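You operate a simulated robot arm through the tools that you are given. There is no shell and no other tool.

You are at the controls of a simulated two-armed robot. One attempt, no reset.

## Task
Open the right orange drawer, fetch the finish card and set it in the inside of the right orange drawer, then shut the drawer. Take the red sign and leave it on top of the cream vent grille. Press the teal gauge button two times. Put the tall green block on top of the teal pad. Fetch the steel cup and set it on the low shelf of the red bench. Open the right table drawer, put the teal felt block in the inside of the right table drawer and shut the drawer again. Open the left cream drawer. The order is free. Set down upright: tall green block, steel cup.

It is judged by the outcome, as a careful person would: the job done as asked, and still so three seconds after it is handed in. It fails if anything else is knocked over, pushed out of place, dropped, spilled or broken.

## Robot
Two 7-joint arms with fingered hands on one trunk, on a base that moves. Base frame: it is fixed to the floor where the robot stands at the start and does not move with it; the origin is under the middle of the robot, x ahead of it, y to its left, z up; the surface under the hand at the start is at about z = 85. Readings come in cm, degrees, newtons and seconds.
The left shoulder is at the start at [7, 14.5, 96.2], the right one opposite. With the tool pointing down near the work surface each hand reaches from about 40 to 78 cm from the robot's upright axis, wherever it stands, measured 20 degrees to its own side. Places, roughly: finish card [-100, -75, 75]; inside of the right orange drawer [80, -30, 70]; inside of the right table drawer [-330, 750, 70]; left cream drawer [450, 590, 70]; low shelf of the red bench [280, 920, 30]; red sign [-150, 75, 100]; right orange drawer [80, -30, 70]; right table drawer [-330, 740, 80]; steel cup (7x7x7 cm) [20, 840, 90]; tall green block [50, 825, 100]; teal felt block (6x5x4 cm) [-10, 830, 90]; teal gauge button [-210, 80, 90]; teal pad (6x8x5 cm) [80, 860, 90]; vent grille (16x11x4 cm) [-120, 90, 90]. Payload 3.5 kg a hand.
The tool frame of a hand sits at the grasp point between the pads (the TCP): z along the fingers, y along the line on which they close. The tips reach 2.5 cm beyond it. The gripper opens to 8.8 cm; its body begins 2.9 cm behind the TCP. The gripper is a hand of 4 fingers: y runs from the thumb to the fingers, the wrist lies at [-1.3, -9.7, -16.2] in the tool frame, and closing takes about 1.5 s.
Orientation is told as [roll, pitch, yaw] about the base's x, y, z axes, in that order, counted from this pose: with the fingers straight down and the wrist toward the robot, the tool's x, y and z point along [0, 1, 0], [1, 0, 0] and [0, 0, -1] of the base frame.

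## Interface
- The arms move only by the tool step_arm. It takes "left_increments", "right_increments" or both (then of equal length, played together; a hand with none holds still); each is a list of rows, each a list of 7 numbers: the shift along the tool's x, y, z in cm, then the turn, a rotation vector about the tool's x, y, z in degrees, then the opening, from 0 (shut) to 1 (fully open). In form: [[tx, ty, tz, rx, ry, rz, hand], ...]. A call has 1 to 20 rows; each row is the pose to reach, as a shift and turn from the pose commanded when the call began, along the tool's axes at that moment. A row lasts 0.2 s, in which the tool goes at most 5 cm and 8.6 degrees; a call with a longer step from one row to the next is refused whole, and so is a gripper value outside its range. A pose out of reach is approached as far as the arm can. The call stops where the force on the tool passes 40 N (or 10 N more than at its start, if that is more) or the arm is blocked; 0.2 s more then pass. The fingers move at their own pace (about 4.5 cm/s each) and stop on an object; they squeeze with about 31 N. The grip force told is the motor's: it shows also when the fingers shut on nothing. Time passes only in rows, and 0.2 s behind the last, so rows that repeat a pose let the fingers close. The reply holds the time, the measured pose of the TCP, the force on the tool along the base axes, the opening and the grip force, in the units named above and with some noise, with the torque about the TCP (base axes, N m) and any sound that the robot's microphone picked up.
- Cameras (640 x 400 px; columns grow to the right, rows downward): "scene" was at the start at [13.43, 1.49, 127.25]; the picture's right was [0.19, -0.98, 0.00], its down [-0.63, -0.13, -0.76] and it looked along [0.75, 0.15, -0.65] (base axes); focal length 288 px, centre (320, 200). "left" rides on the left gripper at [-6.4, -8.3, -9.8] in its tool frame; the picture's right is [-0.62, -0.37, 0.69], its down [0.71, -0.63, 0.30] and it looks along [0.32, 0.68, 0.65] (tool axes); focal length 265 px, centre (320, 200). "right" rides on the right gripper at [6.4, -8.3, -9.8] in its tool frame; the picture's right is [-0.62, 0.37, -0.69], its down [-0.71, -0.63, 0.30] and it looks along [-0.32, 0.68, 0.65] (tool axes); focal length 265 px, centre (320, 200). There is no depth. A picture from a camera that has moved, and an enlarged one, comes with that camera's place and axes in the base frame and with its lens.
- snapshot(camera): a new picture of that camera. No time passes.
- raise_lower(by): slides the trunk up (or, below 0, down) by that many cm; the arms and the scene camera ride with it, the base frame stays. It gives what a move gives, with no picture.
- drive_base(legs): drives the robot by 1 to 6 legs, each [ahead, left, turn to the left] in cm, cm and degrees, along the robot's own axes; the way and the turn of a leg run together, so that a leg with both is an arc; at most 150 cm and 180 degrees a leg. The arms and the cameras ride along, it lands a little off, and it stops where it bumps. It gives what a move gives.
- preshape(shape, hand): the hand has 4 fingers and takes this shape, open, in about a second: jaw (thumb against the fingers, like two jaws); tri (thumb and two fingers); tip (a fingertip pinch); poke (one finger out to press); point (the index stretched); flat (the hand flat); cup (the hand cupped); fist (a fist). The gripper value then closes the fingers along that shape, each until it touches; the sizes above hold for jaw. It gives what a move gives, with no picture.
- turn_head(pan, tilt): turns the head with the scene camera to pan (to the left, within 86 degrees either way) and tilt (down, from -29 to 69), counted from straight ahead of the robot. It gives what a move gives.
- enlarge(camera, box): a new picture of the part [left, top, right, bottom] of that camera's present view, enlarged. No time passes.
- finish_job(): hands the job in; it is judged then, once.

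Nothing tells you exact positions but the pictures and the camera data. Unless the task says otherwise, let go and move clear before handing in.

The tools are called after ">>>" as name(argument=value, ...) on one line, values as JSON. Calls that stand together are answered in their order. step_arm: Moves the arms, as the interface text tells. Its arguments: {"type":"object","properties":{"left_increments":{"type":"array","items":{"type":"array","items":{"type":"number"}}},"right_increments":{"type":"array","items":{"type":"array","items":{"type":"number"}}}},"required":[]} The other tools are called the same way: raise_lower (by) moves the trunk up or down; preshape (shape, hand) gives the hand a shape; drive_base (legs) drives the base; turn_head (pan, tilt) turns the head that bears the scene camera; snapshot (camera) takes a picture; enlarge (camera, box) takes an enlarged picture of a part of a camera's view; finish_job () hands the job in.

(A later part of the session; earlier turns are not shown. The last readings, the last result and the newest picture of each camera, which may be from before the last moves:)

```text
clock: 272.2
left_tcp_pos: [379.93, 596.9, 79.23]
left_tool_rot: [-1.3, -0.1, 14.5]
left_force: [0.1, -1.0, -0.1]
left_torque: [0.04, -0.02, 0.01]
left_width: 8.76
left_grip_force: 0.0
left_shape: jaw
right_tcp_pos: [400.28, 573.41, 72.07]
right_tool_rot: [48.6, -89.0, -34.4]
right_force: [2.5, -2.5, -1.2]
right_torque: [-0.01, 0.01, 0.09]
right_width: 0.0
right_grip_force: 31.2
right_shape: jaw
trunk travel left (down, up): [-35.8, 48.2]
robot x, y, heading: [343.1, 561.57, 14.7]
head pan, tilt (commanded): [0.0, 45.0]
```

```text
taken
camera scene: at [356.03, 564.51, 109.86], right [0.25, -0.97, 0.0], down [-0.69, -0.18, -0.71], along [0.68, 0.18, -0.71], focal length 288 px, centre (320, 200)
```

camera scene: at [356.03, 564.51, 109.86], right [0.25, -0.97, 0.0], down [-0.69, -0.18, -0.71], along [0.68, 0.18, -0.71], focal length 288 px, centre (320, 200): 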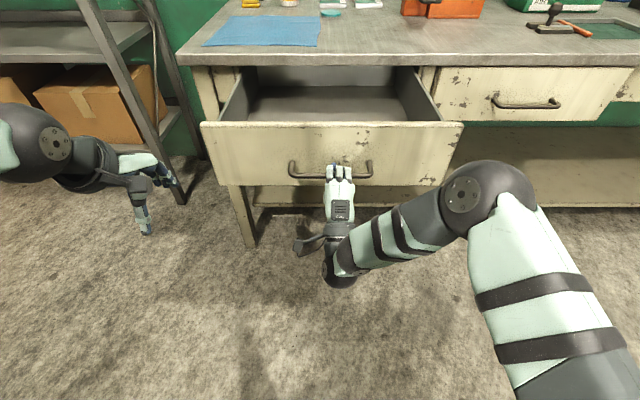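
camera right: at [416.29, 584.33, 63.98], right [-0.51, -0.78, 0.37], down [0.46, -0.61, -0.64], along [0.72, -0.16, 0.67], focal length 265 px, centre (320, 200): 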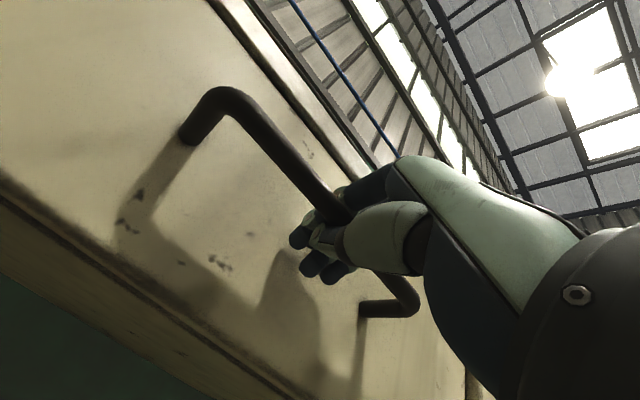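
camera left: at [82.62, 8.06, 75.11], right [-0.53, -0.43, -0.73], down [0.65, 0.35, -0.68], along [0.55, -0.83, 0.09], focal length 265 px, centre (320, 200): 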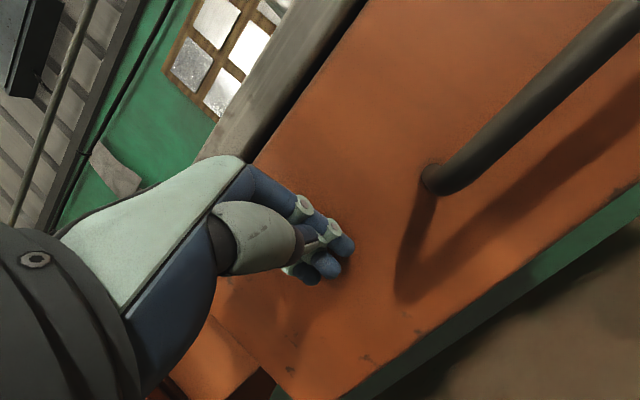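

It's open about 28 cm. I'll draw it 5 cm more, if it gives, then let go.

>>> drive_base(legs=[[-5, 0, 0]])

>>> step_arm(right_increments=[[0, 0, 0, 0, 0, 0, 0.5], [0, 0, 0, 0, 0, 0, 1], [0, 0, 0, 0, 0, 0, 1], [0, 0, 0, 0, 0, 0, 1], [0, 0, 0, 0, 0, 0, 1], [0, 0, 0, 0, 0, 0, 1], [0, 0, 0, 0, 0, 0, 1]])

>>> snapshot(camera="scene")

>>> snapshot(camera="right")

```text
clock: 273.1
left_tcp_pos: [375.17, 595.69, 79.2]
left_tool_rot: [-1.3, 0.1, 14.5]
left_force: [0.3, 0.1, 0.3]
left_torque: [-0.01, 0.03, -0.01]
left_width: 8.76
left_grip_force: 0.0
left_shape: jaw
right_tcp_pos: [395.58, 572.08, 71.95]
right_tool_rot: [46.9, -89.0, -32.5]
right_force: [2.2, -1.9, -1.3]
right_torque: [-0.03, 0.01, 0.06]
right_width: 0.0
right_grip_force: 31.3
right_shape: jaw
trunk travel left (down, up): [-35.8, 48.2]
robot x, y, heading: [338.29, 560.13, 14.3]
head pan, tilt (commanded): [0.0, 45.0]
```

```text
clock: 274.7
left_tcp_pos: [375.12, 595.7, 79.07]
left_tool_rot: [-1.3, -0.1, 14.5]
left_force: [0.5, -0.8, 0.5]
left_torque: [-0.04, 0.02, 0.03]
left_width: 8.77
left_grip_force: 0.1
left_shape: jaw
right_tcp_pos: [395.57, 572.24, 71.99]
right_tool_rot: [45.8, -89.0, -31.7]
right_force: [-0.2, 0.3, 0.5]
right_torque: [0.02, -0.01, -0.02]
right_width: 8.76
right_grip_force: 0.2
right_shape: jaw
trunk travel left (down, up): [-35.8, 48.2]
robot x, y, heading: [338.4, 560.26, 14.5]
head pan, tilt (commanded): [0.0, 45.0]
```

```text
taken
camera scene: at [351.17, 563.31, 109.86], right [0.25, -0.97, 0.0], down [-0.68, -0.18, -0.71], along [0.68, 0.18, -0.71], focal length 288 px, centre (320, 200)
```

scene: 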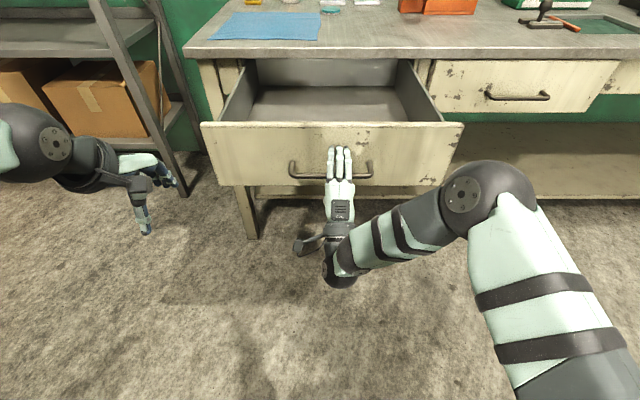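

```text
taken
camera right: at [384.29, 576.14, 63.98], right [-0.51, -0.78, 0.37], down [0.46, -0.61, -0.64], along [0.72, -0.16, 0.67], focal length 265 px, centre (320, 200)
```

right: 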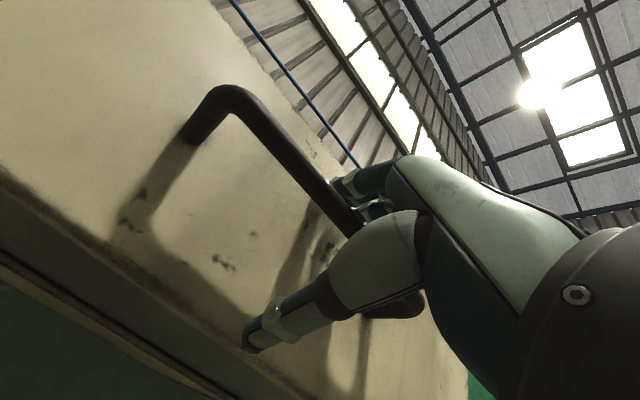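

The drawer is open about 33 cm. I'll slip the open hand sideways off the handle by strafing right, then back away.

>>> drive_base(legs=[[0, -16, 0]])

>>> snapshot(camera="right")

>>> snapshot(camera="scene")

```text
clock: 276.1
left_tcp_pos: [379.32, 579.73, 79.07]
left_tool_rot: [-1.3, 0.0, 14.4]
left_force: [-0.1, 0.3, 0.8]
left_torque: [0.0, 0.0, -0.02]
left_width: 8.79
left_grip_force: 0.1
left_shape: jaw
right_tcp_pos: [399.63, 556.31, 71.98]
right_tool_rot: [48.0, -89.0, -33.8]
right_force: [-0.2, 0.4, -0.8]
right_torque: [0.0, -0.01, 0.04]
right_width: 8.79
right_grip_force: 0.0
right_shape: jaw
trunk travel left (down, up): [-35.8, 48.2]
robot x, y, heading: [342.48, 544.41, 14.5]
head pan, tilt (commanded): [0.0, 45.0]
```

```text
taken
camera right: at [388.4, 560.21, 63.98], right [-0.51, -0.78, 0.37], down [0.46, -0.61, -0.64], along [0.72, -0.16, 0.67], focal length 265 px, centre (320, 200)
```

right: 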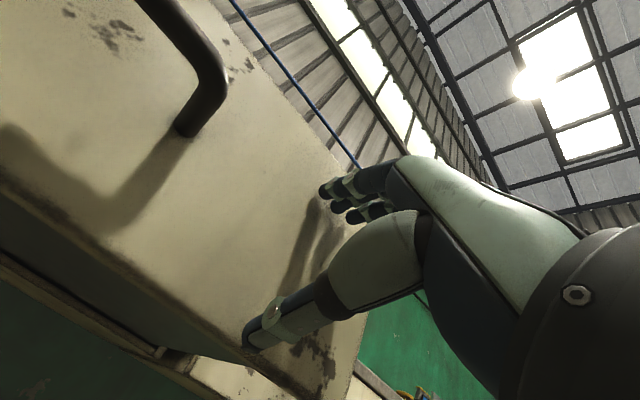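

```text
taken
camera scene: at [355.27, 547.39, 109.86], right [0.25, -0.97, 0.0], down [-0.69, -0.18, -0.71], along [0.68, 0.18, -0.71], focal length 288 px, centre (320, 200)
```

scene: 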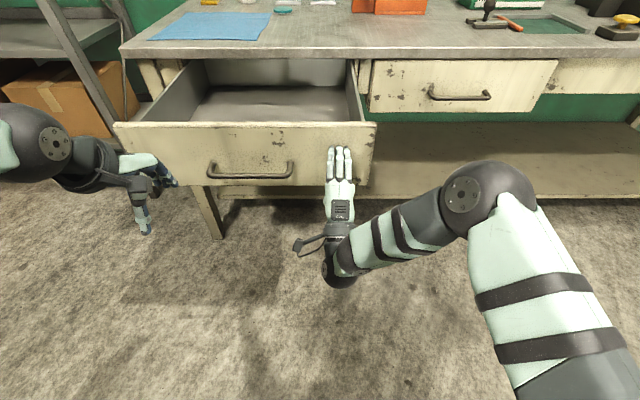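

The hand is off the handle and the drawer stays open. I'll move clear to the right, raise the trunk, and bring the right hand back to rest.

>>> drive_base(legs=[[0, -25, 0]])

>>> raise_lower(by=32)

>>> step_arm(right_increments=[[0, 0, 0, 8, 0, 0, 1], [0, 0, 0, 16, 0, 0, 1], [0, 0, 0, 24, 0, 0, 1], [0, 0, 0, 32, 0, 0, 1], [0, 0, 0, 40, 0, 0, 1], [-2, 0, -1, 48, 0, 0, 1], [-4, 0, -3, 56, 0, 0, 1], [-6, 0, -5, 64, 0, 0, 1], [-8, 0, -7, 72, 0, 0, 1], [-10, 0, -8, 80, 0, 0, 1], [-12, 0, -9, 88, 0, 0, 1], [-14, 0, -9, 88, 0, 0, 1], [-14, 0, -9, 88, 0, 0, 1]])

>>> snapshot(camera="scene")

```text
clock: 277.9
left_tcp_pos: [385.58, 555.37, 79.19]
left_tool_rot: [-1.3, 0.0, 14.6]
left_force: [0.2, 0.4, 0.1]
left_torque: [0.01, -0.02, 0.04]
left_width: 8.77
left_grip_force: 0.0
left_shape: jaw
right_tcp_pos: [405.98, 531.85, 72.0]
right_tool_rot: [47.5, -89.0, -33.1]
right_force: [0.6, -0.4, 0.3]
right_torque: [-0.01, 0.0, 0.06]
right_width: 8.78
right_grip_force: 0.1
right_shape: jaw
trunk travel left (down, up): [-35.8, 48.2]
robot x, y, heading: [348.74, 519.89, 14.7]
head pan, tilt (commanded): [0.0, 45.0]
```

```text
clock: 281.1
left_tcp_pos: [385.59, 555.46, 111.12]
left_tool_rot: [-1.4, 0.1, 14.4]
left_force: [0.5, 0.5, -0.1]
left_torque: [-0.01, -0.01, -0.03]
left_width: 8.79
left_grip_force: 0.0
left_shape: jaw
right_tcp_pos: [406.01, 531.88, 104.02]
right_tool_rot: [45.5, -89.0, -31.1]
right_force: [-0.4, 0.2, 0.4]
right_torque: [-0.01, 0.02, 0.02]
right_width: 8.78
right_grip_force: 0.0
right_shape: jaw
trunk travel left (down, up): [-67.8, 16.2]
robot x, y, heading: [348.7, 520.13, 14.7]
head pan, tilt (commanded): [0.0, 45.0]
```

```text
clock: 283.9
left_tcp_pos: [385.63, 555.32, 111.22]
left_tool_rot: [-1.3, 0.0, 14.5]
left_force: [-0.6, 0.3, -0.3]
left_torque: [0.0, 0.0, -0.02]
left_width: 8.77
left_grip_force: 0.1
left_shape: jaw
right_tcp_pos: [401.44, 522.63, 97.22]
right_tool_rot: [0.7, -1.4, 14.1]
right_force: [0.7, 0.6, 0.3]
right_torque: [0.0, 0.02, 0.04]
right_width: 8.74
right_grip_force: 0.0
right_shape: jaw
right hand out of reach, approached as far as the arm can: row 10, 11, 12, 13
trunk travel left (down, up): [-67.8, 16.2]
robot x, y, heading: [349.34, 519.74, 14.5]
head pan, tilt (commanded): [0.0, 45.0]
```

```text
taken
camera scene: at [361.58, 523.04, 141.86], right [0.25, -0.97, 0.0], down [-0.69, -0.18, -0.71], along [0.68, 0.18, -0.71], focal length 288 px, centre (320, 200)
```

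scene: 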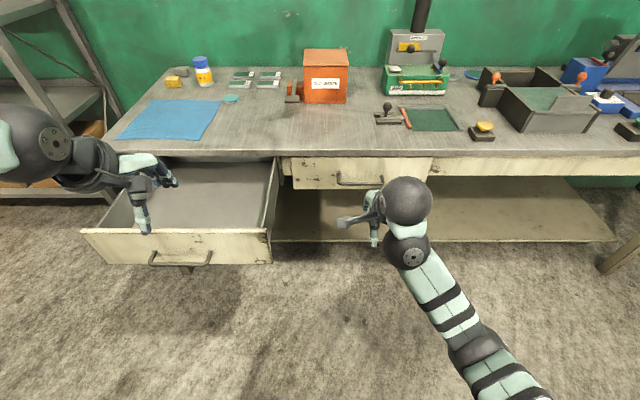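

The cream drawer stands open and I'm clear of it. Next I'll back out to the west aisle, raise up, and turn north.

>>> step_arm(right_increments=[[-2.5, 0, -1.5, 1.4, 0, 0, 1], [-5, 0, -3, 1.4, 0, 0, 1], [-7.5, 0, -4.5, 1.4, 0, 0, 1], [-10, 0, -6, 1.4, 0, 0, 1], [-12.5, -1, -7.5, 1.4, 0, 0, 1], [-15, -2, -9, 1.4, 0, 0, 1], [-17.5, -3, -10.5, 1.4, 0, 0, 1], [-19, -4, -12, 1.4, 0, 0, 1], [-19, -4, -12, 1.4, 0, 0, 1]])

>>> drive_base(legs=[[-60, -10, 0], [-65, -8, 0]])

>>> raise_lower(by=16)

>>> turn_head(pan=70, tilt=20)

>>> snapshot(camera="scene")

```text
clock: 285.9
left_tcp_pos: [385.59, 555.5, 111.12]
left_tool_rot: [-1.4, 0.0, 14.5]
left_force: [-1.1, 0.3, -0.5]
left_torque: [-0.01, 0.02, 0.0]
left_width: 8.77
left_grip_force: 0.1
left_shape: jaw
right_tcp_pos: [399.01, 519.85, 94.2]
right_tool_rot: [0.6, -0.1, 14.1]
right_force: [-0.4, 0.0, 0.4]
right_torque: [0.0, 0.01, 0.01]
right_width: 8.78
right_grip_force: 0.1
right_shape: jaw
right hand out of reach, approached as far as the arm can: row 1, 2, 3, 4, 5, 6, 7, 8, 9
trunk travel left (down, up): [-67.8, 16.2]
robot x, y, heading: [348.62, 519.73, 14.4]
head pan, tilt (commanded): [0.0, 45.0]
```

```text
clock: 292.6
left_tcp_pos: [269.51, 506.65, 111.01]
left_tool_rot: [-1.2, -0.1, 14.7]
left_force: [0.3, 0.3, 0.2]
left_torque: [-0.02, 0.03, 0.0]
left_width: 8.75
left_grip_force: 0.2
left_shape: jaw
right_tcp_pos: [282.94, 471.31, 94.13]
right_tool_rot: [0.6, -0.1, 14.3]
right_force: [0.4, -0.9, -0.2]
right_torque: [0.0, 0.0, 0.02]
right_width: 8.78
right_grip_force: 0.1
right_shape: jaw
trunk travel left (down, up): [-67.8, 16.2]
robot x, y, heading: [232.64, 471.13, 14.8]
head pan, tilt (commanded): [0.0, 45.0]
```

```text
clock: 294.4
left_tcp_pos: [269.52, 506.75, 127.15]
left_tool_rot: [-1.4, 0.1, 14.7]
left_force: [0.3, -0.6, -1.0]
left_torque: [-0.02, -0.04, 0.0]
left_width: 8.8
left_grip_force: 0.1
left_shape: jaw
right_tcp_pos: [283.05, 471.26, 110.18]
right_tool_rot: [0.5, -0.1, 14.3]
right_force: [-0.7, -1.3, 0.0]
right_torque: [0.03, 0.0, 0.03]
right_width: 8.81
right_grip_force: 0.1
right_shape: jaw
trunk travel left (down, up): [-83.8, 0.2]
robot x, y, heading: [232.78, 471.15, 14.7]
head pan, tilt (commanded): [0.0, 45.0]
```

```text
clock: 295.8
left_tcp_pos: [269.45, 506.64, 127.2]
left_tool_rot: [-1.4, 0.0, 14.6]
left_force: [0.6, 0.5, 0.0]
left_torque: [0.01, 0.02, 0.02]
left_width: 8.76
left_grip_force: 0.2
left_shape: jaw
right_tcp_pos: [283.02, 471.24, 110.12]
right_tool_rot: [0.6, -0.2, 14.2]
right_force: [0.9, -0.2, -0.2]
right_torque: [-0.01, 0.03, -0.01]
right_width: 8.77
right_grip_force: 0.0
right_shape: jaw
trunk travel left (down, up): [-83.8, 0.2]
robot x, y, heading: [232.89, 470.93, 14.8]
head pan, tilt (commanded): [70.0, 20.0]
```

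```text
taken
camera scene: at [238.59, 481.45, 161.73], right [1.0, -0.09, 0.0], down [-0.03, -0.34, -0.94], along [0.09, 0.94, -0.34], focal length 288 px, centre (320, 200)
```

scene: 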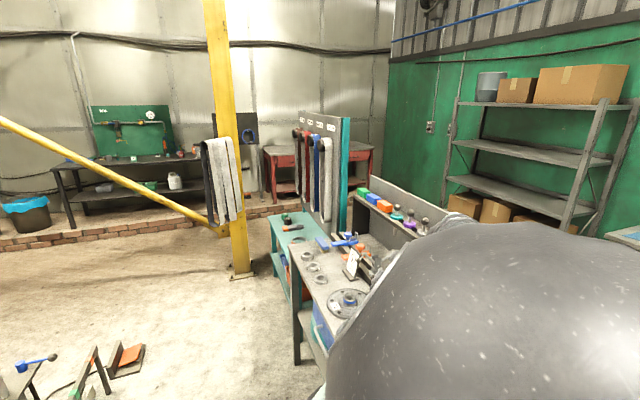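

The X-brace of yellow beams crosses the way north; I can pass under its middle with the trunk lowered. First I'll check what lies to my left, and free up the right arm.

>>> step_arm(right_increments=[[0, 3, 0, 0, 0, 0, 1], [0, 6, 0, 0, 0, 0, 1], [0, 9, 0, 0, 0, 0, 1], [-2, 12, -2, 0, 0, 0, 1], [-5, 12, -4, 0, 0, 0, 1], [-8, 12, -6, 0, 0, 0, 1], [-11, 12, -8, 0, 0, 0, 1], [-14, 12, -10, 0, 0, 0, 1], [-17, 12, -12, 0, 0, 0, 1], [-20, 12, -14, 0, 0, 0, 1], [-20, 9, -16, 0, 0, 0, 1], [-20, 6, -17, 0, 0, 0, 1], [-20, 3, -17, 0, 0, 0, 1], [-20, 0, -17, 0, 0, 0, 1], [-20, 0, -17, 0, 0, 0, 1]])

>>> turn_head(pan=86, tilt=40)

>>> snapshot(camera="scene")

```text
clock: 299.0
left_tcp_pos: [269.34, 506.46, 127.27]
left_tool_rot: [-1.3, -0.1, 14.7]
left_force: [0.0, 0.3, -0.3]
left_torque: [-0.01, -0.03, -0.02]
left_width: 8.8
left_grip_force: 0.1
left_shape: jaw
right_tcp_pos: [282.07, 466.71, 110.35]
right_tool_rot: [-0.7, -3.0, 11.7]
right_force: [0.2, 0.5, 0.6]
right_torque: [-0.06, -0.04, 0.0]
right_width: 8.78
right_grip_force: 0.1
right_shape: jaw
right hand out of reach, approached as far as the arm can: row 1, 2, 3, 4, 5, 6, 7, 8, 9, 10, 11, 12, 13, 14, 15
trunk travel left (down, up): [-83.8, 0.2]
robot x, y, heading: [232.93, 471.09, 14.8]
head pan, tilt (commanded): [70.0, 20.0]
```

```text
clock: 299.8
left_tcp_pos: [269.55, 506.74, 127.04]
left_tool_rot: [-1.4, 0.0, 14.7]
left_force: [1.2, 0.0, -0.4]
left_torque: [-0.03, -0.02, 0.0]
left_width: 8.78
left_grip_force: 0.1
left_shape: jaw
right_tcp_pos: [282.27, 466.93, 110.36]
right_tool_rot: [-0.7, -2.8, 11.7]
right_force: [0.4, -0.4, 0.3]
right_torque: [0.0, 0.01, 0.02]
right_width: 8.79
right_grip_force: 0.0
right_shape: jaw
trunk travel left (down, up): [-83.8, 0.2]
robot x, y, heading: [232.18, 471.22, 14.6]
head pan, tilt (commanded): [85.9, 40.0]
```

```text
taken
camera scene: at [236.21, 480.68, 158.58], right [0.98, 0.18, 0.0], down [0.12, -0.63, -0.77], along [-0.14, 0.75, -0.64], focal length 288 px, centre (320, 200)
```

scene: 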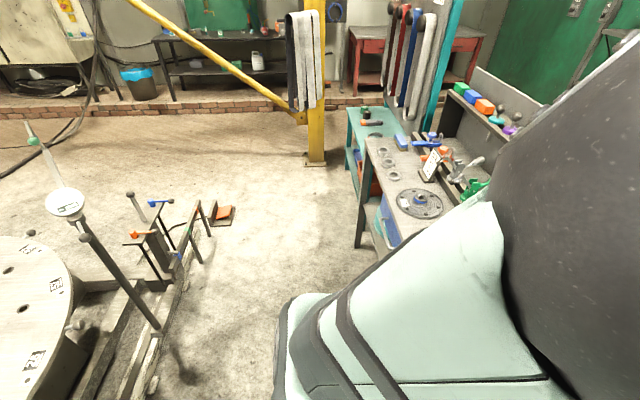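

The lane behind the frame is too tight (a foot pedal and the low brace), but the aisle along the east wall leads round to the north side. First I'll free the right arm by tilting the hand forward, moving it out to the right, then levelling again.

>>> step_arm(right_increments=[[0, 0, 0, -8, 0, 0, 1], [0, 0, 0, -16, 0, 0, 1], [0, 0, 0, -24, 0, 0, 1], [0, 0, 0, -32, 0, 0, 1], [0, 0, 0, -40, 0, 0, 1], [-3, 0, -1, -45, 0, 0, 1], [-6, 0, -2, -45, 0, 0, 1], [-9, 0, -3, -45, 0, 0, 1], [-12, 0, -4, -45, 0, 0, 1], [-15, 0, -5, -45, 0, 0, 1], [-18, 0, -6, -45, 0, 0, 1], [-20, 0, -7, -45, 0, 0, 1], [-20, 0, -7, -45, 0, 0, 1]])

>>> turn_head(pan=-20, tilt=45)

>>> snapshot(camera="scene")

```text
clock: 302.6
left_tcp_pos: [269.38, 506.69, 127.1]
left_tool_rot: [-1.5, 0.0, 14.7]
left_force: [-0.3, 0.2, 0.4]
left_torque: [0.05, 0.01, -0.01]
left_width: 8.74
left_grip_force: 0.0
left_shape: jaw
right_tcp_pos: [286.62, 447.62, 117.04]
right_tool_rot: [-1.1, -48.1, 12.4]
right_force: [0.2, 0.0, 1.0]
right_torque: [-0.05, -0.01, -0.01]
right_width: 8.77
right_grip_force: 0.0
right_shape: jaw
right hand out of reach, approached as far as the arm can: row 4, 5
trunk travel left (down, up): [-83.8, 0.2]
robot x, y, heading: [232.8, 471.35, 14.7]
head pan, tilt (commanded): [85.9, 40.0]
```

```text
clock: 304.5
left_tcp_pos: [269.45, 506.61, 127.09]
left_tool_rot: [-1.4, -0.1, 14.7]
left_force: [0.5, -0.4, 0.2]
left_torque: [0.01, 0.01, -0.04]
left_width: 8.77
left_grip_force: 0.2
left_shape: jaw
right_tcp_pos: [286.63, 447.51, 117.11]
right_tool_rot: [-1.2, -48.0, 12.4]
right_force: [-0.1, 0.7, -0.8]
right_torque: [-0.02, -0.02, 0.0]
right_width: 8.76
right_grip_force: 0.1
right_shape: jaw
trunk travel left (down, up): [-83.8, 0.2]
robot x, y, heading: [232.98, 470.58, 14.5]
head pan, tilt (commanded): [-20.0, 45.0]
```

```text
taken
camera scene: at [245.81, 471.43, 157.86], right [-0.09, -1.0, 0.0], down [-0.7, 0.06, -0.71], along [0.7, -0.06, -0.71], focal length 288 px, centre (320, 200)
```

scene: 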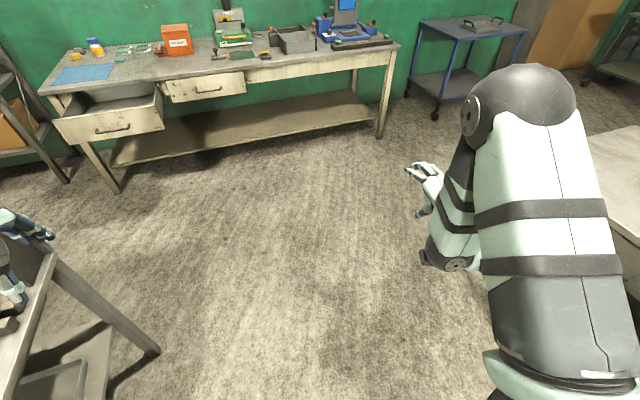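

The arm has moved out to the right. Now I'll rotate the hand back to pointing down and lift it a bit.

>>> step_arm(right_increments=[[0, 1.5, -1.3, 8, 0, 0, 1], [0, 3, -2.7, 16, 0, 0, 1], [0, 4.5, -4, 24, 0, 0, 1], [0, 6, -5.4, 32, 0, 0, 1], [0, 7.4, -6.7, 40, 0, 0, 1], [0, 7.4, -6.7, 48, 0, 0, 1], [0, 7.4, -6.7, 48, 0, 0, 1]])

>>> snapshot(camera="scene")

```text
clock: 304.9
left_tcp_pos: [269.45, 507.03, 126.96]
left_tool_rot: [-1.6, 0.0, 14.7]
left_force: [-0.1, 0.1, -0.7]
left_torque: [-0.05, 0.0, 0.02]
left_width: 8.76
left_grip_force: 0.0
left_shape: jaw
right_tcp_pos: [286.5, 447.45, 118.42]
right_tool_rot: [-8.7, -41.3, 18.1]
right_force: [16.7, 0.7, -63.6]
right_torque: [-2.39, -9.81, -0.66]
right_width: 8.78
right_grip_force: 0.1
right_shape: jaw
trunk travel left (down, up): [-83.8, 0.2]
robot x, y, heading: [232.78, 471.28, 14.5]
head pan, tilt (commanded): [-20.0, 45.0]
stopped in row 1 (right hand): the force on the tool passed its limit at 291 N (the readings are from after the stop); the commanded pose is now the measured one
```

```text
taken
camera scene: at [245.81, 471.95, 157.86], right [-0.09, -1.0, 0.0], down [-0.7, 0.06, -0.71], along [0.7, -0.07, -0.71], focal length 288 px, centre (320, 200)
```

scene: 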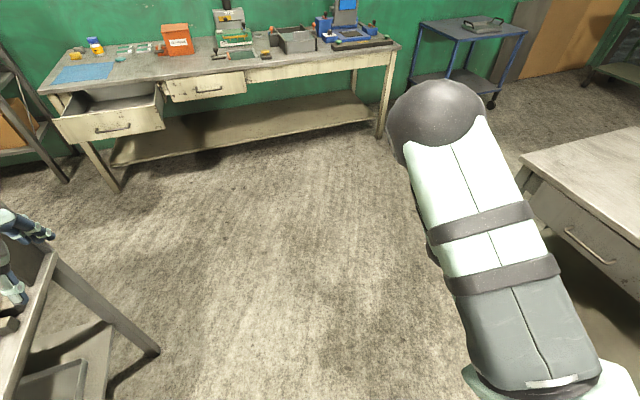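

The right hand bumped against its own upper arm. I'll ease it down and forward, away from the arm.

>>> step_arm(right_increments=[[0, -1, 1.5, 0, 0, 0, 1], [0, -1, 3, 0, 0, 0, 1], [0, -1, 4.5, 0, 0, 0, 1], [0, -1, 6, 0, 0, 0, 1], [0, -1, 6, 0, 0, 0, 1]])

>>> snapshot(camera="scene")

>>> snapshot(camera="right")

```text
clock: 306.1
left_tcp_pos: [269.42, 506.76, 127.01]
left_tool_rot: [-1.4, 0.0, 14.6]
left_force: [-0.3, 0.3, -1.3]
left_torque: [0.0, -0.02, 0.02]
left_width: 8.78
left_grip_force: 0.1
left_shape: jaw
right_tcp_pos: [289.88, 447.4, 113.45]
right_tool_rot: [-7.6, -41.4, 17.4]
right_force: [-0.4, -0.1, -0.2]
right_torque: [-0.01, -0.01, -0.03]
right_width: 8.77
right_grip_force: 0.1
right_shape: jaw
trunk travel left (down, up): [-83.8, 0.2]
robot x, y, heading: [232.71, 471.16, 14.7]
head pan, tilt (commanded): [-20.0, 45.0]
```

```text
taken
camera scene: at [245.8, 471.48, 157.86], right [-0.09, -1.0, 0.0], down [-0.7, 0.06, -0.71], along [0.7, -0.07, -0.71], focal length 288 px, centre (320, 200)
```

scene: 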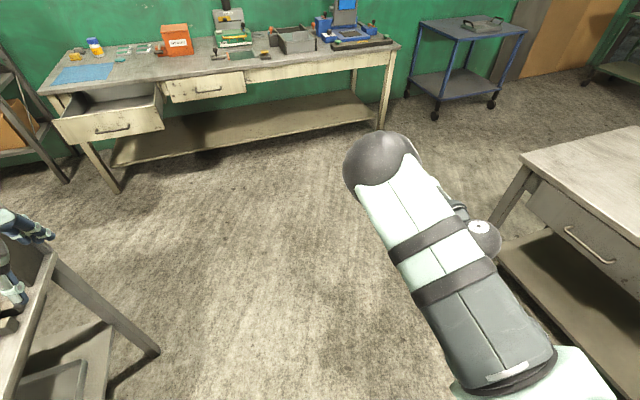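

```text
taken
camera right: at [275.97, 451.15, 114.62], right [-0.06, -0.57, 0.82], down [-0.09, -0.81, -0.57], along [0.99, -0.11, 0.0], focal length 265 px, centre (320, 200)
```

right: 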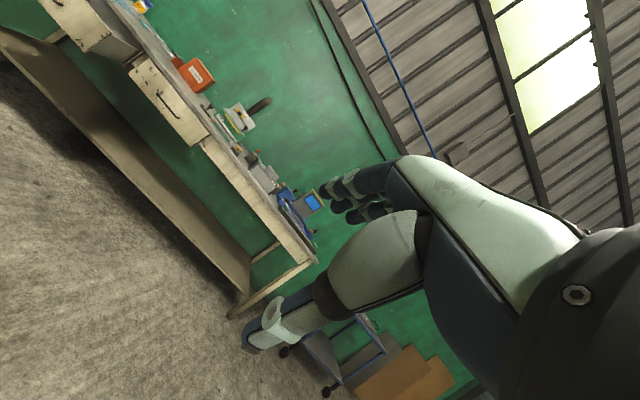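

The right elbow has swung inward. I'll extend the arm forward to unwind it, then level the hand.

>>> step_arm(right_increments=[[0, 2.2, 2, 0, 0, 0, 1], [0, 4.5, 4, 0, 0, 0, 1], [0, 6.8, 6, 0, 0, 0, 1], [0, 9, 7.8, 0, 0, 0, 1], [0, 11.3, 9.8, 0, 0, 0, 1], [0, 13.5, 11.7, 0, 0, 0, 1], [0, 13.5, 11.7, 0, 0, 0, 1]])

>>> snapshot(camera="scene")

```text
clock: 306.4
left_tcp_pos: [269.63, 506.74, 127.01]
left_tool_rot: [-1.4, 0.0, 14.6]
left_force: [1.8, 0.5, 1.0]
left_torque: [0.0, 0.04, -0.01]
left_width: 8.77
left_grip_force: 0.0
left_shape: jaw
right_tcp_pos: [291.67, 447.73, 113.16]
right_tool_rot: [-10.0, -41.2, 19.3]
right_force: [9.8, -1.3, -5.6]
right_torque: [-0.22, -0.81, -0.22]
right_width: 8.78
right_grip_force: 0.1
right_shape: jaw
trunk travel left (down, up): [-83.8, 0.2]
robot x, y, heading: [233.0, 471.15, 14.6]
head pan, tilt (commanded): [-20.0, 45.0]
stopped in row 1 (right hand): the force on the tool passed its limit at 111 N (the readings are from after the stop); the commanded pose is now the measured one
```

```text
taken
camera scene: at [245.95, 471.54, 157.85], right [-0.09, -1.0, 0.0], down [-0.7, 0.06, -0.71], along [0.7, -0.07, -0.71], focal length 288 px, centre (320, 200)
```

scene: 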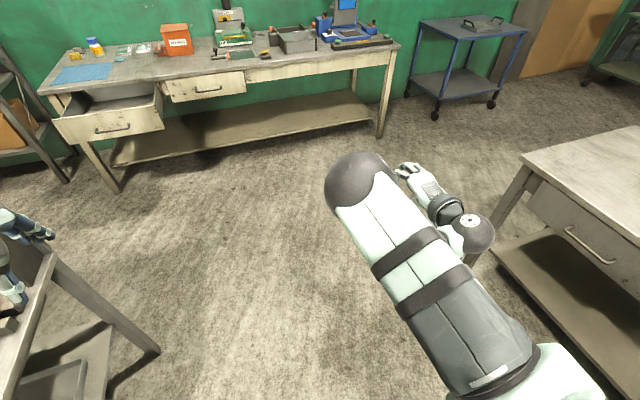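

The hand sits folded beside its own elbow. I'll move it out to the right and down to unfold.

>>> step_arm(right_increments=[[-1.5, -0.5, 0.5, 0, 0, 0, 1], [-3, -1, 1, 0, 0, 0, 1], [-4.5, -1.5, 1.5, 0, 0, 0, 1], [-6, -2, 2, 0, 0, 0, 1], [-8, -3, 3, 0, 0, 0, 1], [-8, -3, 3, 0, 0, 0, 1]])

>>> snapshot(camera="scene")

```text
clock: 307.8
left_tcp_pos: [269.42, 506.73, 127.01]
left_tool_rot: [-1.3, -0.1, 14.6]
left_force: [-0.1, 0.1, 0.2]
left_torque: [-0.02, 0.02, -0.03]
left_width: 8.75
left_grip_force: 0.1
left_shape: jaw
right_tcp_pos: [293.09, 439.27, 110.06]
right_tool_rot: [-9.8, -41.2, 19.2]
right_force: [-0.1, -0.2, -0.3]
right_torque: [0.0, 0.02, 0.01]
right_width: 8.77
right_grip_force: 0.0
right_shape: jaw
trunk travel left (down, up): [-83.8, 0.2]
robot x, y, heading: [233.07, 471.36, 14.9]
head pan, tilt (commanded): [-20.0, 45.0]
```

```text
taken
camera scene: at [245.79, 471.46, 157.86], right [-0.09, -1.0, 0.0], down [-0.7, 0.06, -0.71], along [0.7, -0.07, -0.71], focal length 288 px, centre (320, 200)
```

scene: 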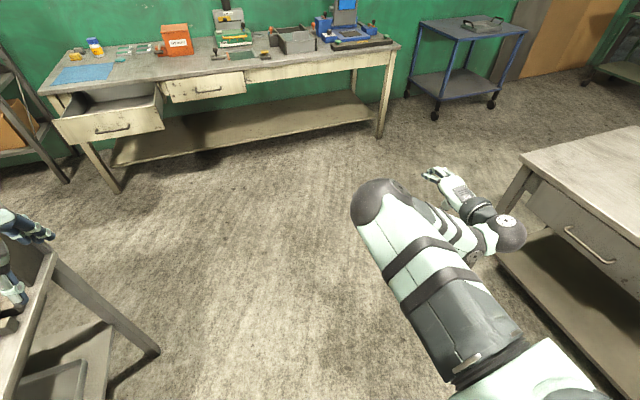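

Free again. I'll extend forward while rotating the hand down to level.

>>> step_arm(right_increments=[[0, 1.5, 1.3, 0, 0, 0, 1], [0, 3, 2.6, 0, 0, 0, 1], [0, 4.5, 3.9, 0, 0, 0, 1], [0, 6, 5.2, 6, 0, 0, 1], [0, 7.5, 6.5, 12, 0, 0, 1], [0, 9, 7.8, 18, 0, 0, 1], [0, 9, 7.8, 24, 0, 0, 1], [0, 9, 7.8, 30, 0, 0, 1], [0, 9, 7.8, 36, 0, 0, 1], [0, 9, 7.8, 41, 0, 0, 1], [0, 9, 7.8, 41, 0, 0, 1]])

>>> snapshot(camera="scene")

```text
clock: 310.2
left_tcp_pos: [269.41, 506.62, 127.16]
left_tool_rot: [-1.3, 0.0, 14.7]
left_force: [-0.3, 0.3, 0.2]
left_torque: [0.0, 0.01, 0.02]
left_width: 8.76
left_grip_force: 0.1
left_shape: jaw
right_tcp_pos: [304.76, 441.88, 110.22]
right_tool_rot: [-7.4, -0.5, 12.7]
right_force: [-0.1, -0.7, 0.5]
right_torque: [-0.02, 0.0, -0.04]
right_width: 8.79
right_grip_force: 0.0
right_shape: jaw
trunk travel left (down, up): [-83.8, 0.2]
robot x, y, heading: [232.83, 470.91, 14.9]
head pan, tilt (commanded): [-20.0, 45.0]
```

```text
taken
camera scene: at [245.78, 471.35, 157.86], right [-0.09, -1.0, 0.0], down [-0.7, 0.07, -0.71], along [0.7, -0.06, -0.71], focal length 288 px, centre (320, 200)
```

scene: 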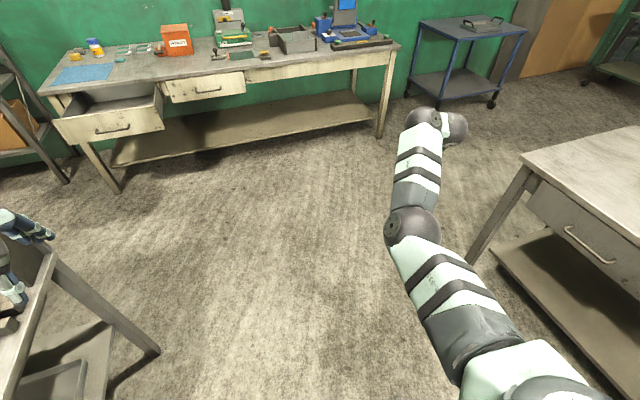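

The arm is straightened out. I'll raise the hand, level its roll, and bring it back to the rest pose.

>>> step_arm(right_increments=[[0, 0, -2.5, 0, 1.5, 0, 1], [0, 0, -5, 0, 3, 0, 1], [0, 0, -7.5, 0, 4.5, 0, 1], [0, 0, -10, 0, 6, 0, 1], [0, 0, -12.5, 0, 7.4, 0, 1], [0, 0, -15, 0, 7.4, 0, 1], [1, -1, -17.5, 0, 7.4, 0, 1], [2, -3, -20, 0, 7.4, 0, 1], [4, -5, -20, 0, 7.4, 0, 1], [6, -7, -20, 0, 7.4, 0, 1], [8, -9, -20, 0, 7.4, 0, 1], [10, -11, -20, 0, 7.4, 0, 1], [12, -13, -20, 0, 7.4, 0, 1], [12, -13, -20, 0, 7.4, 0, 1]])

>>> snapshot(camera="scene")

```text
clock: 313.2
left_tcp_pos: [269.54, 506.61, 127.09]
left_tool_rot: [-1.4, 0.0, 14.8]
left_force: [0.1, -0.9, -0.1]
left_torque: [-0.04, 0.01, -0.01]
left_width: 8.79
left_grip_force: 0.1
left_shape: jaw
right_tcp_pos: [288.78, 451.98, 127.84]
right_tool_rot: [1.3, 0.0, 11.3]
right_force: [0.3, 0.7, -0.3]
right_torque: [-0.01, 0.01, 0.02]
right_width: 8.82
right_grip_force: 0.0
right_shape: jaw
trunk travel left (down, up): [-83.8, 0.2]
robot x, y, heading: [232.88, 470.94, 14.7]
head pan, tilt (commanded): [-20.0, 45.0]
```

```text
taken
camera scene: at [245.88, 471.34, 157.85], right [-0.09, -1.0, 0.0], down [-0.7, 0.07, -0.71], along [0.7, -0.06, -0.71], focal length 288 px, centre (320, 200)
```

scene: 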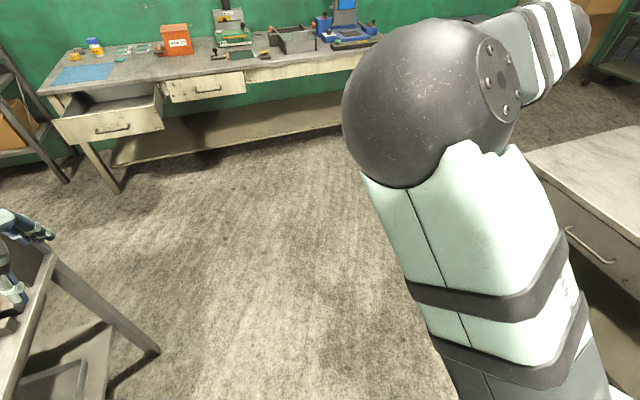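

The right arm is back at rest. I'll drive back east, turn north there, and look along the east aisle.

>>> drive_base(legs=[[72, -5, 0], [70, -5, 0], [0, 0, 89.5]])

>>> turn_head(pan=0, tilt=22)

>>> snapshot(camera="scene")

```text
clock: 324.3
left_tcp_pos: [338.84, 536.07, 127.15]
left_tool_rot: [-1.3, 0.0, 101.5]
left_force: [-0.5, -0.6, -0.5]
left_torque: [0.02, 0.04, 0.01]
left_width: 8.79
left_grip_force: 0.0
left_shape: jaw
right_tcp_pos: [394.33, 552.16, 128.32]
right_tool_rot: [1.5, -0.6, 98.4]
right_force: [-0.5, 1.3, 0.7]
right_torque: [-0.03, 0.01, -0.01]
right_width: 8.78
right_grip_force: 0.0
right_shape: jaw
trunk travel left (down, up): [-83.8, 0.2]
robot x, y, heading: [372.26, 497.61, 101.5]
head pan, tilt (commanded): [-20.0, 45.0]
```

```text
clock: 325.2
left_tcp_pos: [338.76, 536.05, 127.06]
left_tool_rot: [-1.4, -0.1, 101.4]
left_force: [0.1, 0.0, -0.4]
left_torque: [0.0, 0.0, 0.03]
left_width: 8.77
left_grip_force: 0.0
left_shape: jaw
right_tcp_pos: [394.41, 552.03, 128.18]
right_tool_rot: [1.7, -0.6, 98.2]
right_force: [1.8, 0.7, -0.4]
right_torque: [0.01, -0.03, 0.0]
right_width: 8.8
right_grip_force: 0.1
right_shape: jaw
trunk travel left (down, up): [-83.8, 0.2]
robot x, y, heading: [372.13, 497.55, 101.5]
head pan, tilt (commanded): [0.0, 22.0]
```

```text
taken
camera scene: at [369.52, 511.22, 161.4], right [0.98, 0.2, 0.0], down [0.07, -0.37, -0.93], along [-0.18, 0.91, -0.38], focal length 288 px, centre (320, 200)
```

scene: 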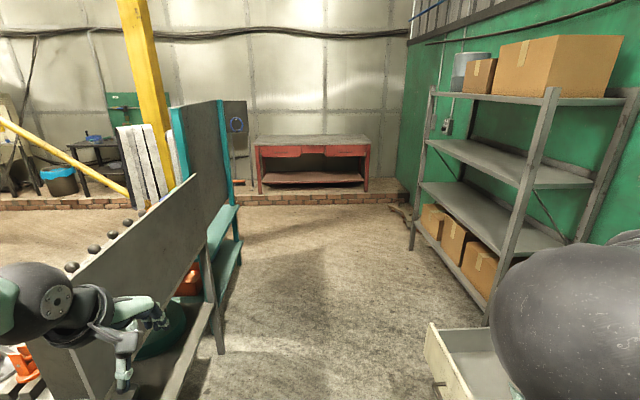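

The way north to the red bench is open. I'll square my heading and drive up the aisle between the tool rack and the shelves.

>>> drive_base(legs=[[0, 0, 2.8], [80, 1, 0], [60, 0, 0]])

>>> snapshot(camera="scene")

```text
clock: 332.8
left_tcp_pos: [300.27, 668.63, 127.12]
left_tool_rot: [-1.4, -0.1, 104.7]
left_force: [0.0, 1.3, -0.1]
left_torque: [0.02, 0.0, 0.02]
left_width: 8.77
left_grip_force: 0.1
left_shape: jaw
right_tcp_pos: [354.99, 688.0, 128.24]
right_tool_rot: [1.7, -0.6, 101.5]
right_force: [0.0, 0.2, 0.5]
right_torque: [0.02, 0.0, -0.01]
right_width: 8.8
right_grip_force: 0.0
right_shape: jaw
trunk travel left (down, up): [-83.8, 0.2]
robot x, y, heading: [335.96, 632.23, 104.7]
head pan, tilt (commanded): [0.0, 22.0]
```

```text
taken
camera scene: at [332.4, 645.54, 161.42], right [0.97, 0.26, 0.0], down [0.1, -0.36, -0.93], along [-0.24, 0.9, -0.37], focal length 288 px, centre (320, 200)
```

scene: 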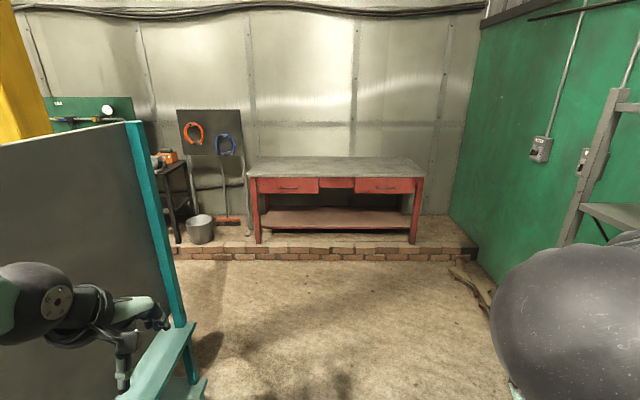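

The red bench stands on a low brick platform (edge at v≈788), its low shelf at z≈36. I'll continue north, then look west along the wall toward the dark table.

>>> drive_base(legs=[[95, 0, 0], [85, 0, 0]])

>>> turn_head(pan=60, tilt=22)

>>> snapshot(camera="scene")

>>> turn_head(pan=30, tilt=30)

>>> snapshot(camera="scene")

```text
clock: 342.0
left_tcp_pos: [251.45, 843.55, 127.15]
left_tool_rot: [-1.4, -0.1, 105.9]
left_force: [0.0, -0.3, -0.3]
left_torque: [0.02, -0.02, 0.02]
left_width: 8.76
left_grip_force: 0.0
left_shape: jaw
right_tcp_pos: [305.81, 863.81, 128.31]
right_tool_rot: [1.9, -0.6, 102.6]
right_force: [0.4, -0.1, -0.2]
right_torque: [-0.02, 0.0, 0.03]
right_width: 8.78
right_grip_force: 0.1
right_shape: jaw
trunk travel left (down, up): [-83.8, 0.2]
robot x, y, heading: [287.98, 807.67, 105.8]
head pan, tilt (commanded): [0.0, 22.0]
```

```text
clock: 343.3
left_tcp_pos: [251.49, 843.67, 127.03]
left_tool_rot: [-1.3, 0.0, 105.9]
left_force: [-0.9, 0.6, 0.0]
left_torque: [-0.01, -0.01, -0.02]
left_width: 8.77
left_grip_force: 0.1
left_shape: jaw
right_tcp_pos: [305.88, 863.88, 128.22]
right_tool_rot: [1.8, -0.4, 102.5]
right_force: [0.1, -0.1, -0.8]
right_torque: [-0.03, 0.0, -0.01]
right_width: 8.76
right_grip_force: 0.1
right_shape: jaw
trunk travel left (down, up): [-83.8, 0.2]
robot x, y, heading: [287.55, 807.79, 105.8]
head pan, tilt (commanded): [60.0, 22.0]
```

```text
taken
camera scene: at [277.54, 814.53, 161.4], right [0.24, 0.97, 0.0], down [0.36, -0.09, -0.93], along [-0.9, 0.23, -0.37], focal length 288 px, centre (320, 200)
```

scene: 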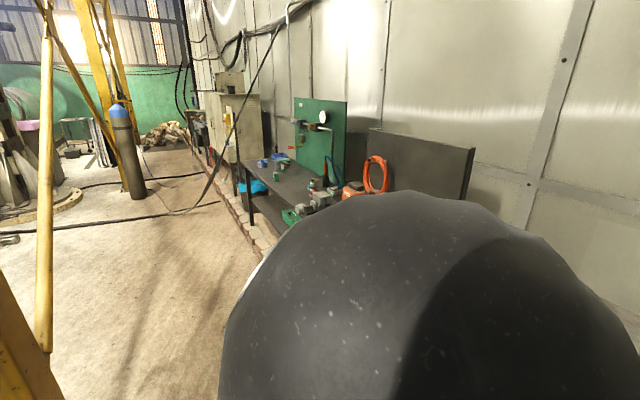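

```text
clock: 344.2
left_tcp_pos: [251.47, 843.49, 127.15]
left_tool_rot: [-1.4, 0.0, 106.0]
left_force: [-0.4, 0.7, -0.2]
left_torque: [-0.02, 0.01, -0.01]
left_width: 8.76
left_grip_force: 0.0
left_shape: jaw
right_tcp_pos: [305.76, 863.89, 128.15]
right_tool_rot: [1.8, -0.5, 102.5]
right_force: [-0.5, -1.6, -0.5]
right_torque: [0.01, -0.01, -0.05]
right_width: 8.79
right_grip_force: 0.1
right_shape: jaw
trunk travel left (down, up): [-83.8, 0.2]
robot x, y, heading: [287.63, 807.66, 106.0]
head pan, tilt (commanded): [30.0, 30.0]
```

```text
taken
camera scene: at [280.04, 818.55, 160.12], right [0.7, 0.72, 0.0], down [0.36, -0.35, -0.87], along [-0.62, 0.6, -0.5], focal length 288 px, centre (320, 200)
```

scene: 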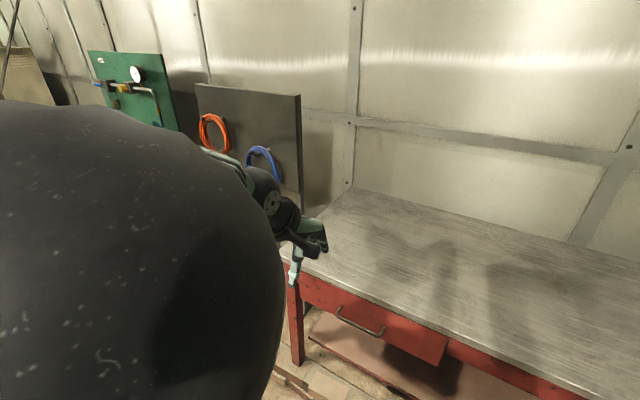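

The lane west along the platform is clear. I'll square up and strafe left toward the dark table where the cup, blocks and pad should be.

>>> drive_base(legs=[[0, 0, -1.5], [0, 115, 0], [0, 110, 0]])

>>> turn_head(pan=0, tilt=32)

>>> snapshot(camera="scene")

```text
clock: 355.7
left_tcp_pos: [34.48, 791.64, 127.17]
left_tool_rot: [-1.3, 0.1, 103.1]
left_force: [0.0, -0.2, 0.4]
left_torque: [0.02, -0.01, -0.01]
left_width: 8.79
left_grip_force: 0.0
left_shape: jaw
right_tcp_pos: [89.6, 809.43, 128.11]
right_tool_rot: [1.9, -0.5, 99.8]
right_force: [0.1, 0.3, -0.6]
right_torque: [0.03, 0.04, 0.02]
right_width: 8.77
right_grip_force: 0.0
right_shape: jaw
trunk travel left (down, up): [-83.8, 0.2]
robot x, y, heading: [69.23, 753.76, 103.1]
head pan, tilt (commanded): [30.0, 30.0]
```

```text
clock: 356.7
left_tcp_pos: [34.41, 791.63, 127.17]
left_tool_rot: [-1.4, 0.0, 103.1]
left_force: [-0.8, 0.1, -0.4]
left_torque: [0.01, 0.0, -0.02]
left_width: 8.78
left_grip_force: 0.2
left_shape: jaw
right_tcp_pos: [89.6, 809.35, 128.12]
right_tool_rot: [1.8, -0.5, 99.8]
right_force: [0.5, 0.4, -0.5]
right_torque: [-0.03, -0.04, -0.01]
right_width: 8.77
right_grip_force: 0.0
right_shape: jaw
trunk travel left (down, up): [-83.8, 0.2]
robot x, y, heading: [69.06, 754.37, 103.1]
head pan, tilt (commanded): [0.0, 32.0]
```

```text
taken
camera scene: at [65.87, 767.43, 159.81], right [0.97, 0.23, 0.0], down [0.12, -0.52, -0.85], along [-0.19, 0.83, -0.53], focal length 288 px, centre (320, 200)
```

scene: 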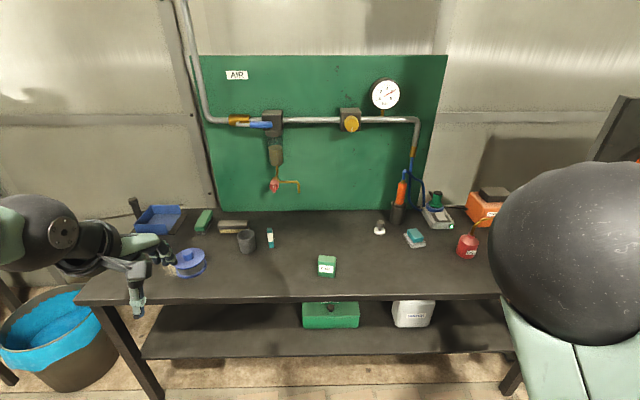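

I'm at the dark table. I'll zoom in to identify the cup, felt block, tall green block and teal pad.

>>> enlarge(camera="scene", box=[120, 190, 320, 310])

>>> enlarge(camera="scene", box=[290, 160, 520, 310])

```text
3.20 times, centred on (220, 250) of scene
camera zoom: at [65.87, 767.43, 159.81], right [0.97, 0.23, 0.0], down [0.12, -0.52, -0.85], along [-0.19, 0.83, -0.53], focal length 922 px, centre (640, 40)
```

zoom: 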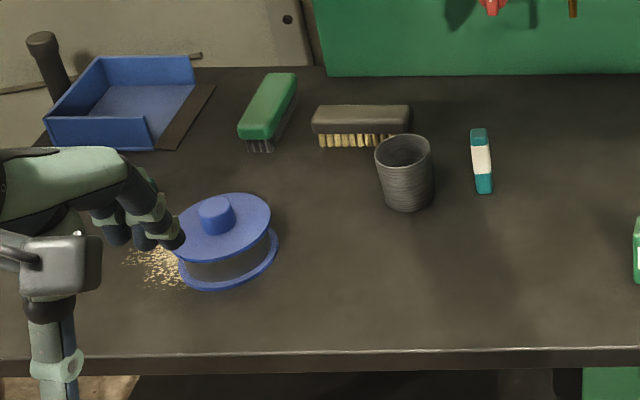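

```text
2.67 times, centred on (405, 235) of scene
camera zoom: at [65.87, 767.43, 159.81], right [0.97, 0.23, 0.0], down [0.12, -0.52, -0.85], along [-0.19, 0.83, -0.53], focal length 769 px, centre (93, 107)
```

zoom: 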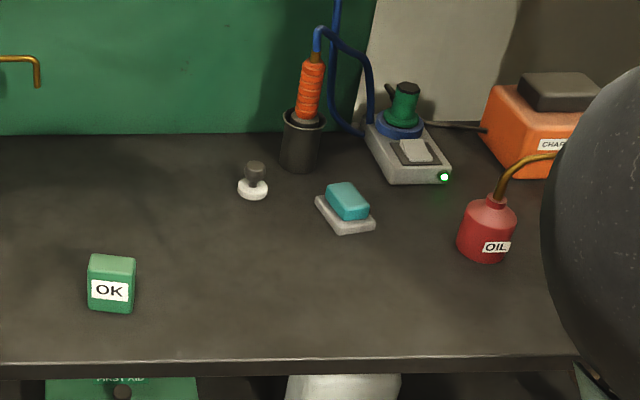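

I see the steel cup at (20, 842), the green "OK" block at (52, 836), and the teal pad on its tray at (82, 861); the felt block is hidden behind my left hand. I'll lower the trunk and move up to the table.

>>> raise_lower(by=-20)

>>> drive_base(legs=[[20, -13, 1.2], [14, 0, 0]])

>>> turn_head(pan=0, tilt=48)

>>> snapshot(camera="scene")

>>> snapshot(camera="right")

```text
clock: 358.8
left_tcp_pos: [34.38, 791.56, 107.13]
left_tool_rot: [-1.3, 0.1, 103.2]
left_force: [0.9, 0.3, 0.0]
left_torque: [0.02, -0.02, 0.02]
left_width: 8.77
left_grip_force: 0.0
left_shape: jaw
right_tcp_pos: [89.61, 809.42, 108.19]
right_tool_rot: [1.8, -0.5, 99.9]
right_force: [-0.1, 1.1, 0.3]
right_torque: [0.01, 0.02, 0.02]
right_width: 8.8
right_grip_force: 0.0
right_shape: jaw
trunk travel left (down, up): [-63.8, 20.2]
robot x, y, heading: [68.86, 754.2, 103.3]
head pan, tilt (commanded): [0.0, 32.0]
```

```text
clock: 361.5
left_tcp_pos: [38.12, 826.84, 107.18]
left_tool_rot: [-1.4, -0.1, 104.3]
left_force: [-0.3, -0.2, -0.6]
left_torque: [0.02, -0.03, -0.02]
left_width: 8.77
left_grip_force: 0.1
left_shape: jaw
right_tcp_pos: [92.99, 845.79, 108.27]
right_tool_rot: [1.8, -0.6, 100.8]
right_force: [-0.2, 0.0, -0.1]
right_torque: [0.0, 0.0, 0.01]
right_width: 8.78
right_grip_force: 0.0
right_shape: jaw
trunk travel left (down, up): [-63.8, 20.2]
robot x, y, heading: [73.34, 790.02, 104.1]
head pan, tilt (commanded): [0.0, 32.0]
```

```text
clock: 362.3
left_tcp_pos: [38.18, 827.05, 107.14]
left_tool_rot: [-1.3, -0.1, 104.3]
left_force: [0.4, -0.2, -0.2]
left_torque: [0.0, 0.02, 0.0]
left_width: 8.76
left_grip_force: 0.1
left_shape: jaw
right_tcp_pos: [92.89, 845.91, 108.07]
right_tool_rot: [1.9, -0.5, 100.9]
right_force: [0.3, -0.5, 0.2]
right_torque: [-0.01, 0.03, -0.03]
right_width: 8.79
right_grip_force: 0.1
right_shape: jaw
trunk travel left (down, up): [-63.8, 20.2]
robot x, y, heading: [73.17, 789.96, 104.4]
head pan, tilt (commanded): [0.0, 48.0]
```

```text
taken
camera scene: at [70.37, 802.49, 137.44], right [0.97, 0.25, 0.0], down [0.18, -0.72, -0.67], along [-0.17, 0.65, -0.74], focal length 288 px, centre (320, 200)
```

scene: 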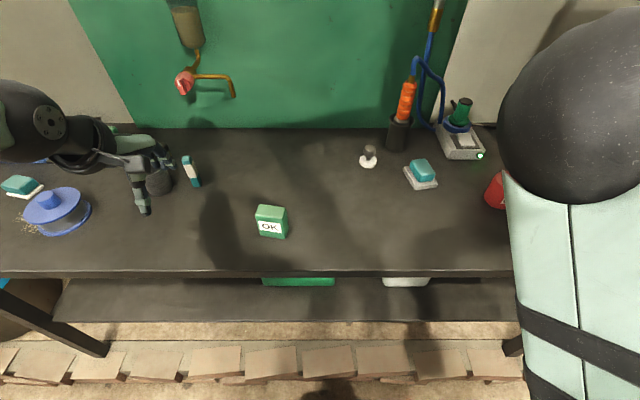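

```text
taken
camera right: at [88.56, 836.6, 118.23], right [0.56, 0.48, 0.68], down [0.81, -0.48, -0.33], along [0.17, 0.73, -0.66], focal length 265 px, centre (320, 200)
```

right: 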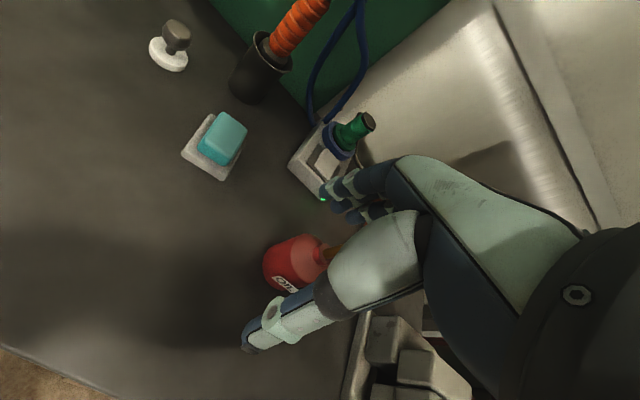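

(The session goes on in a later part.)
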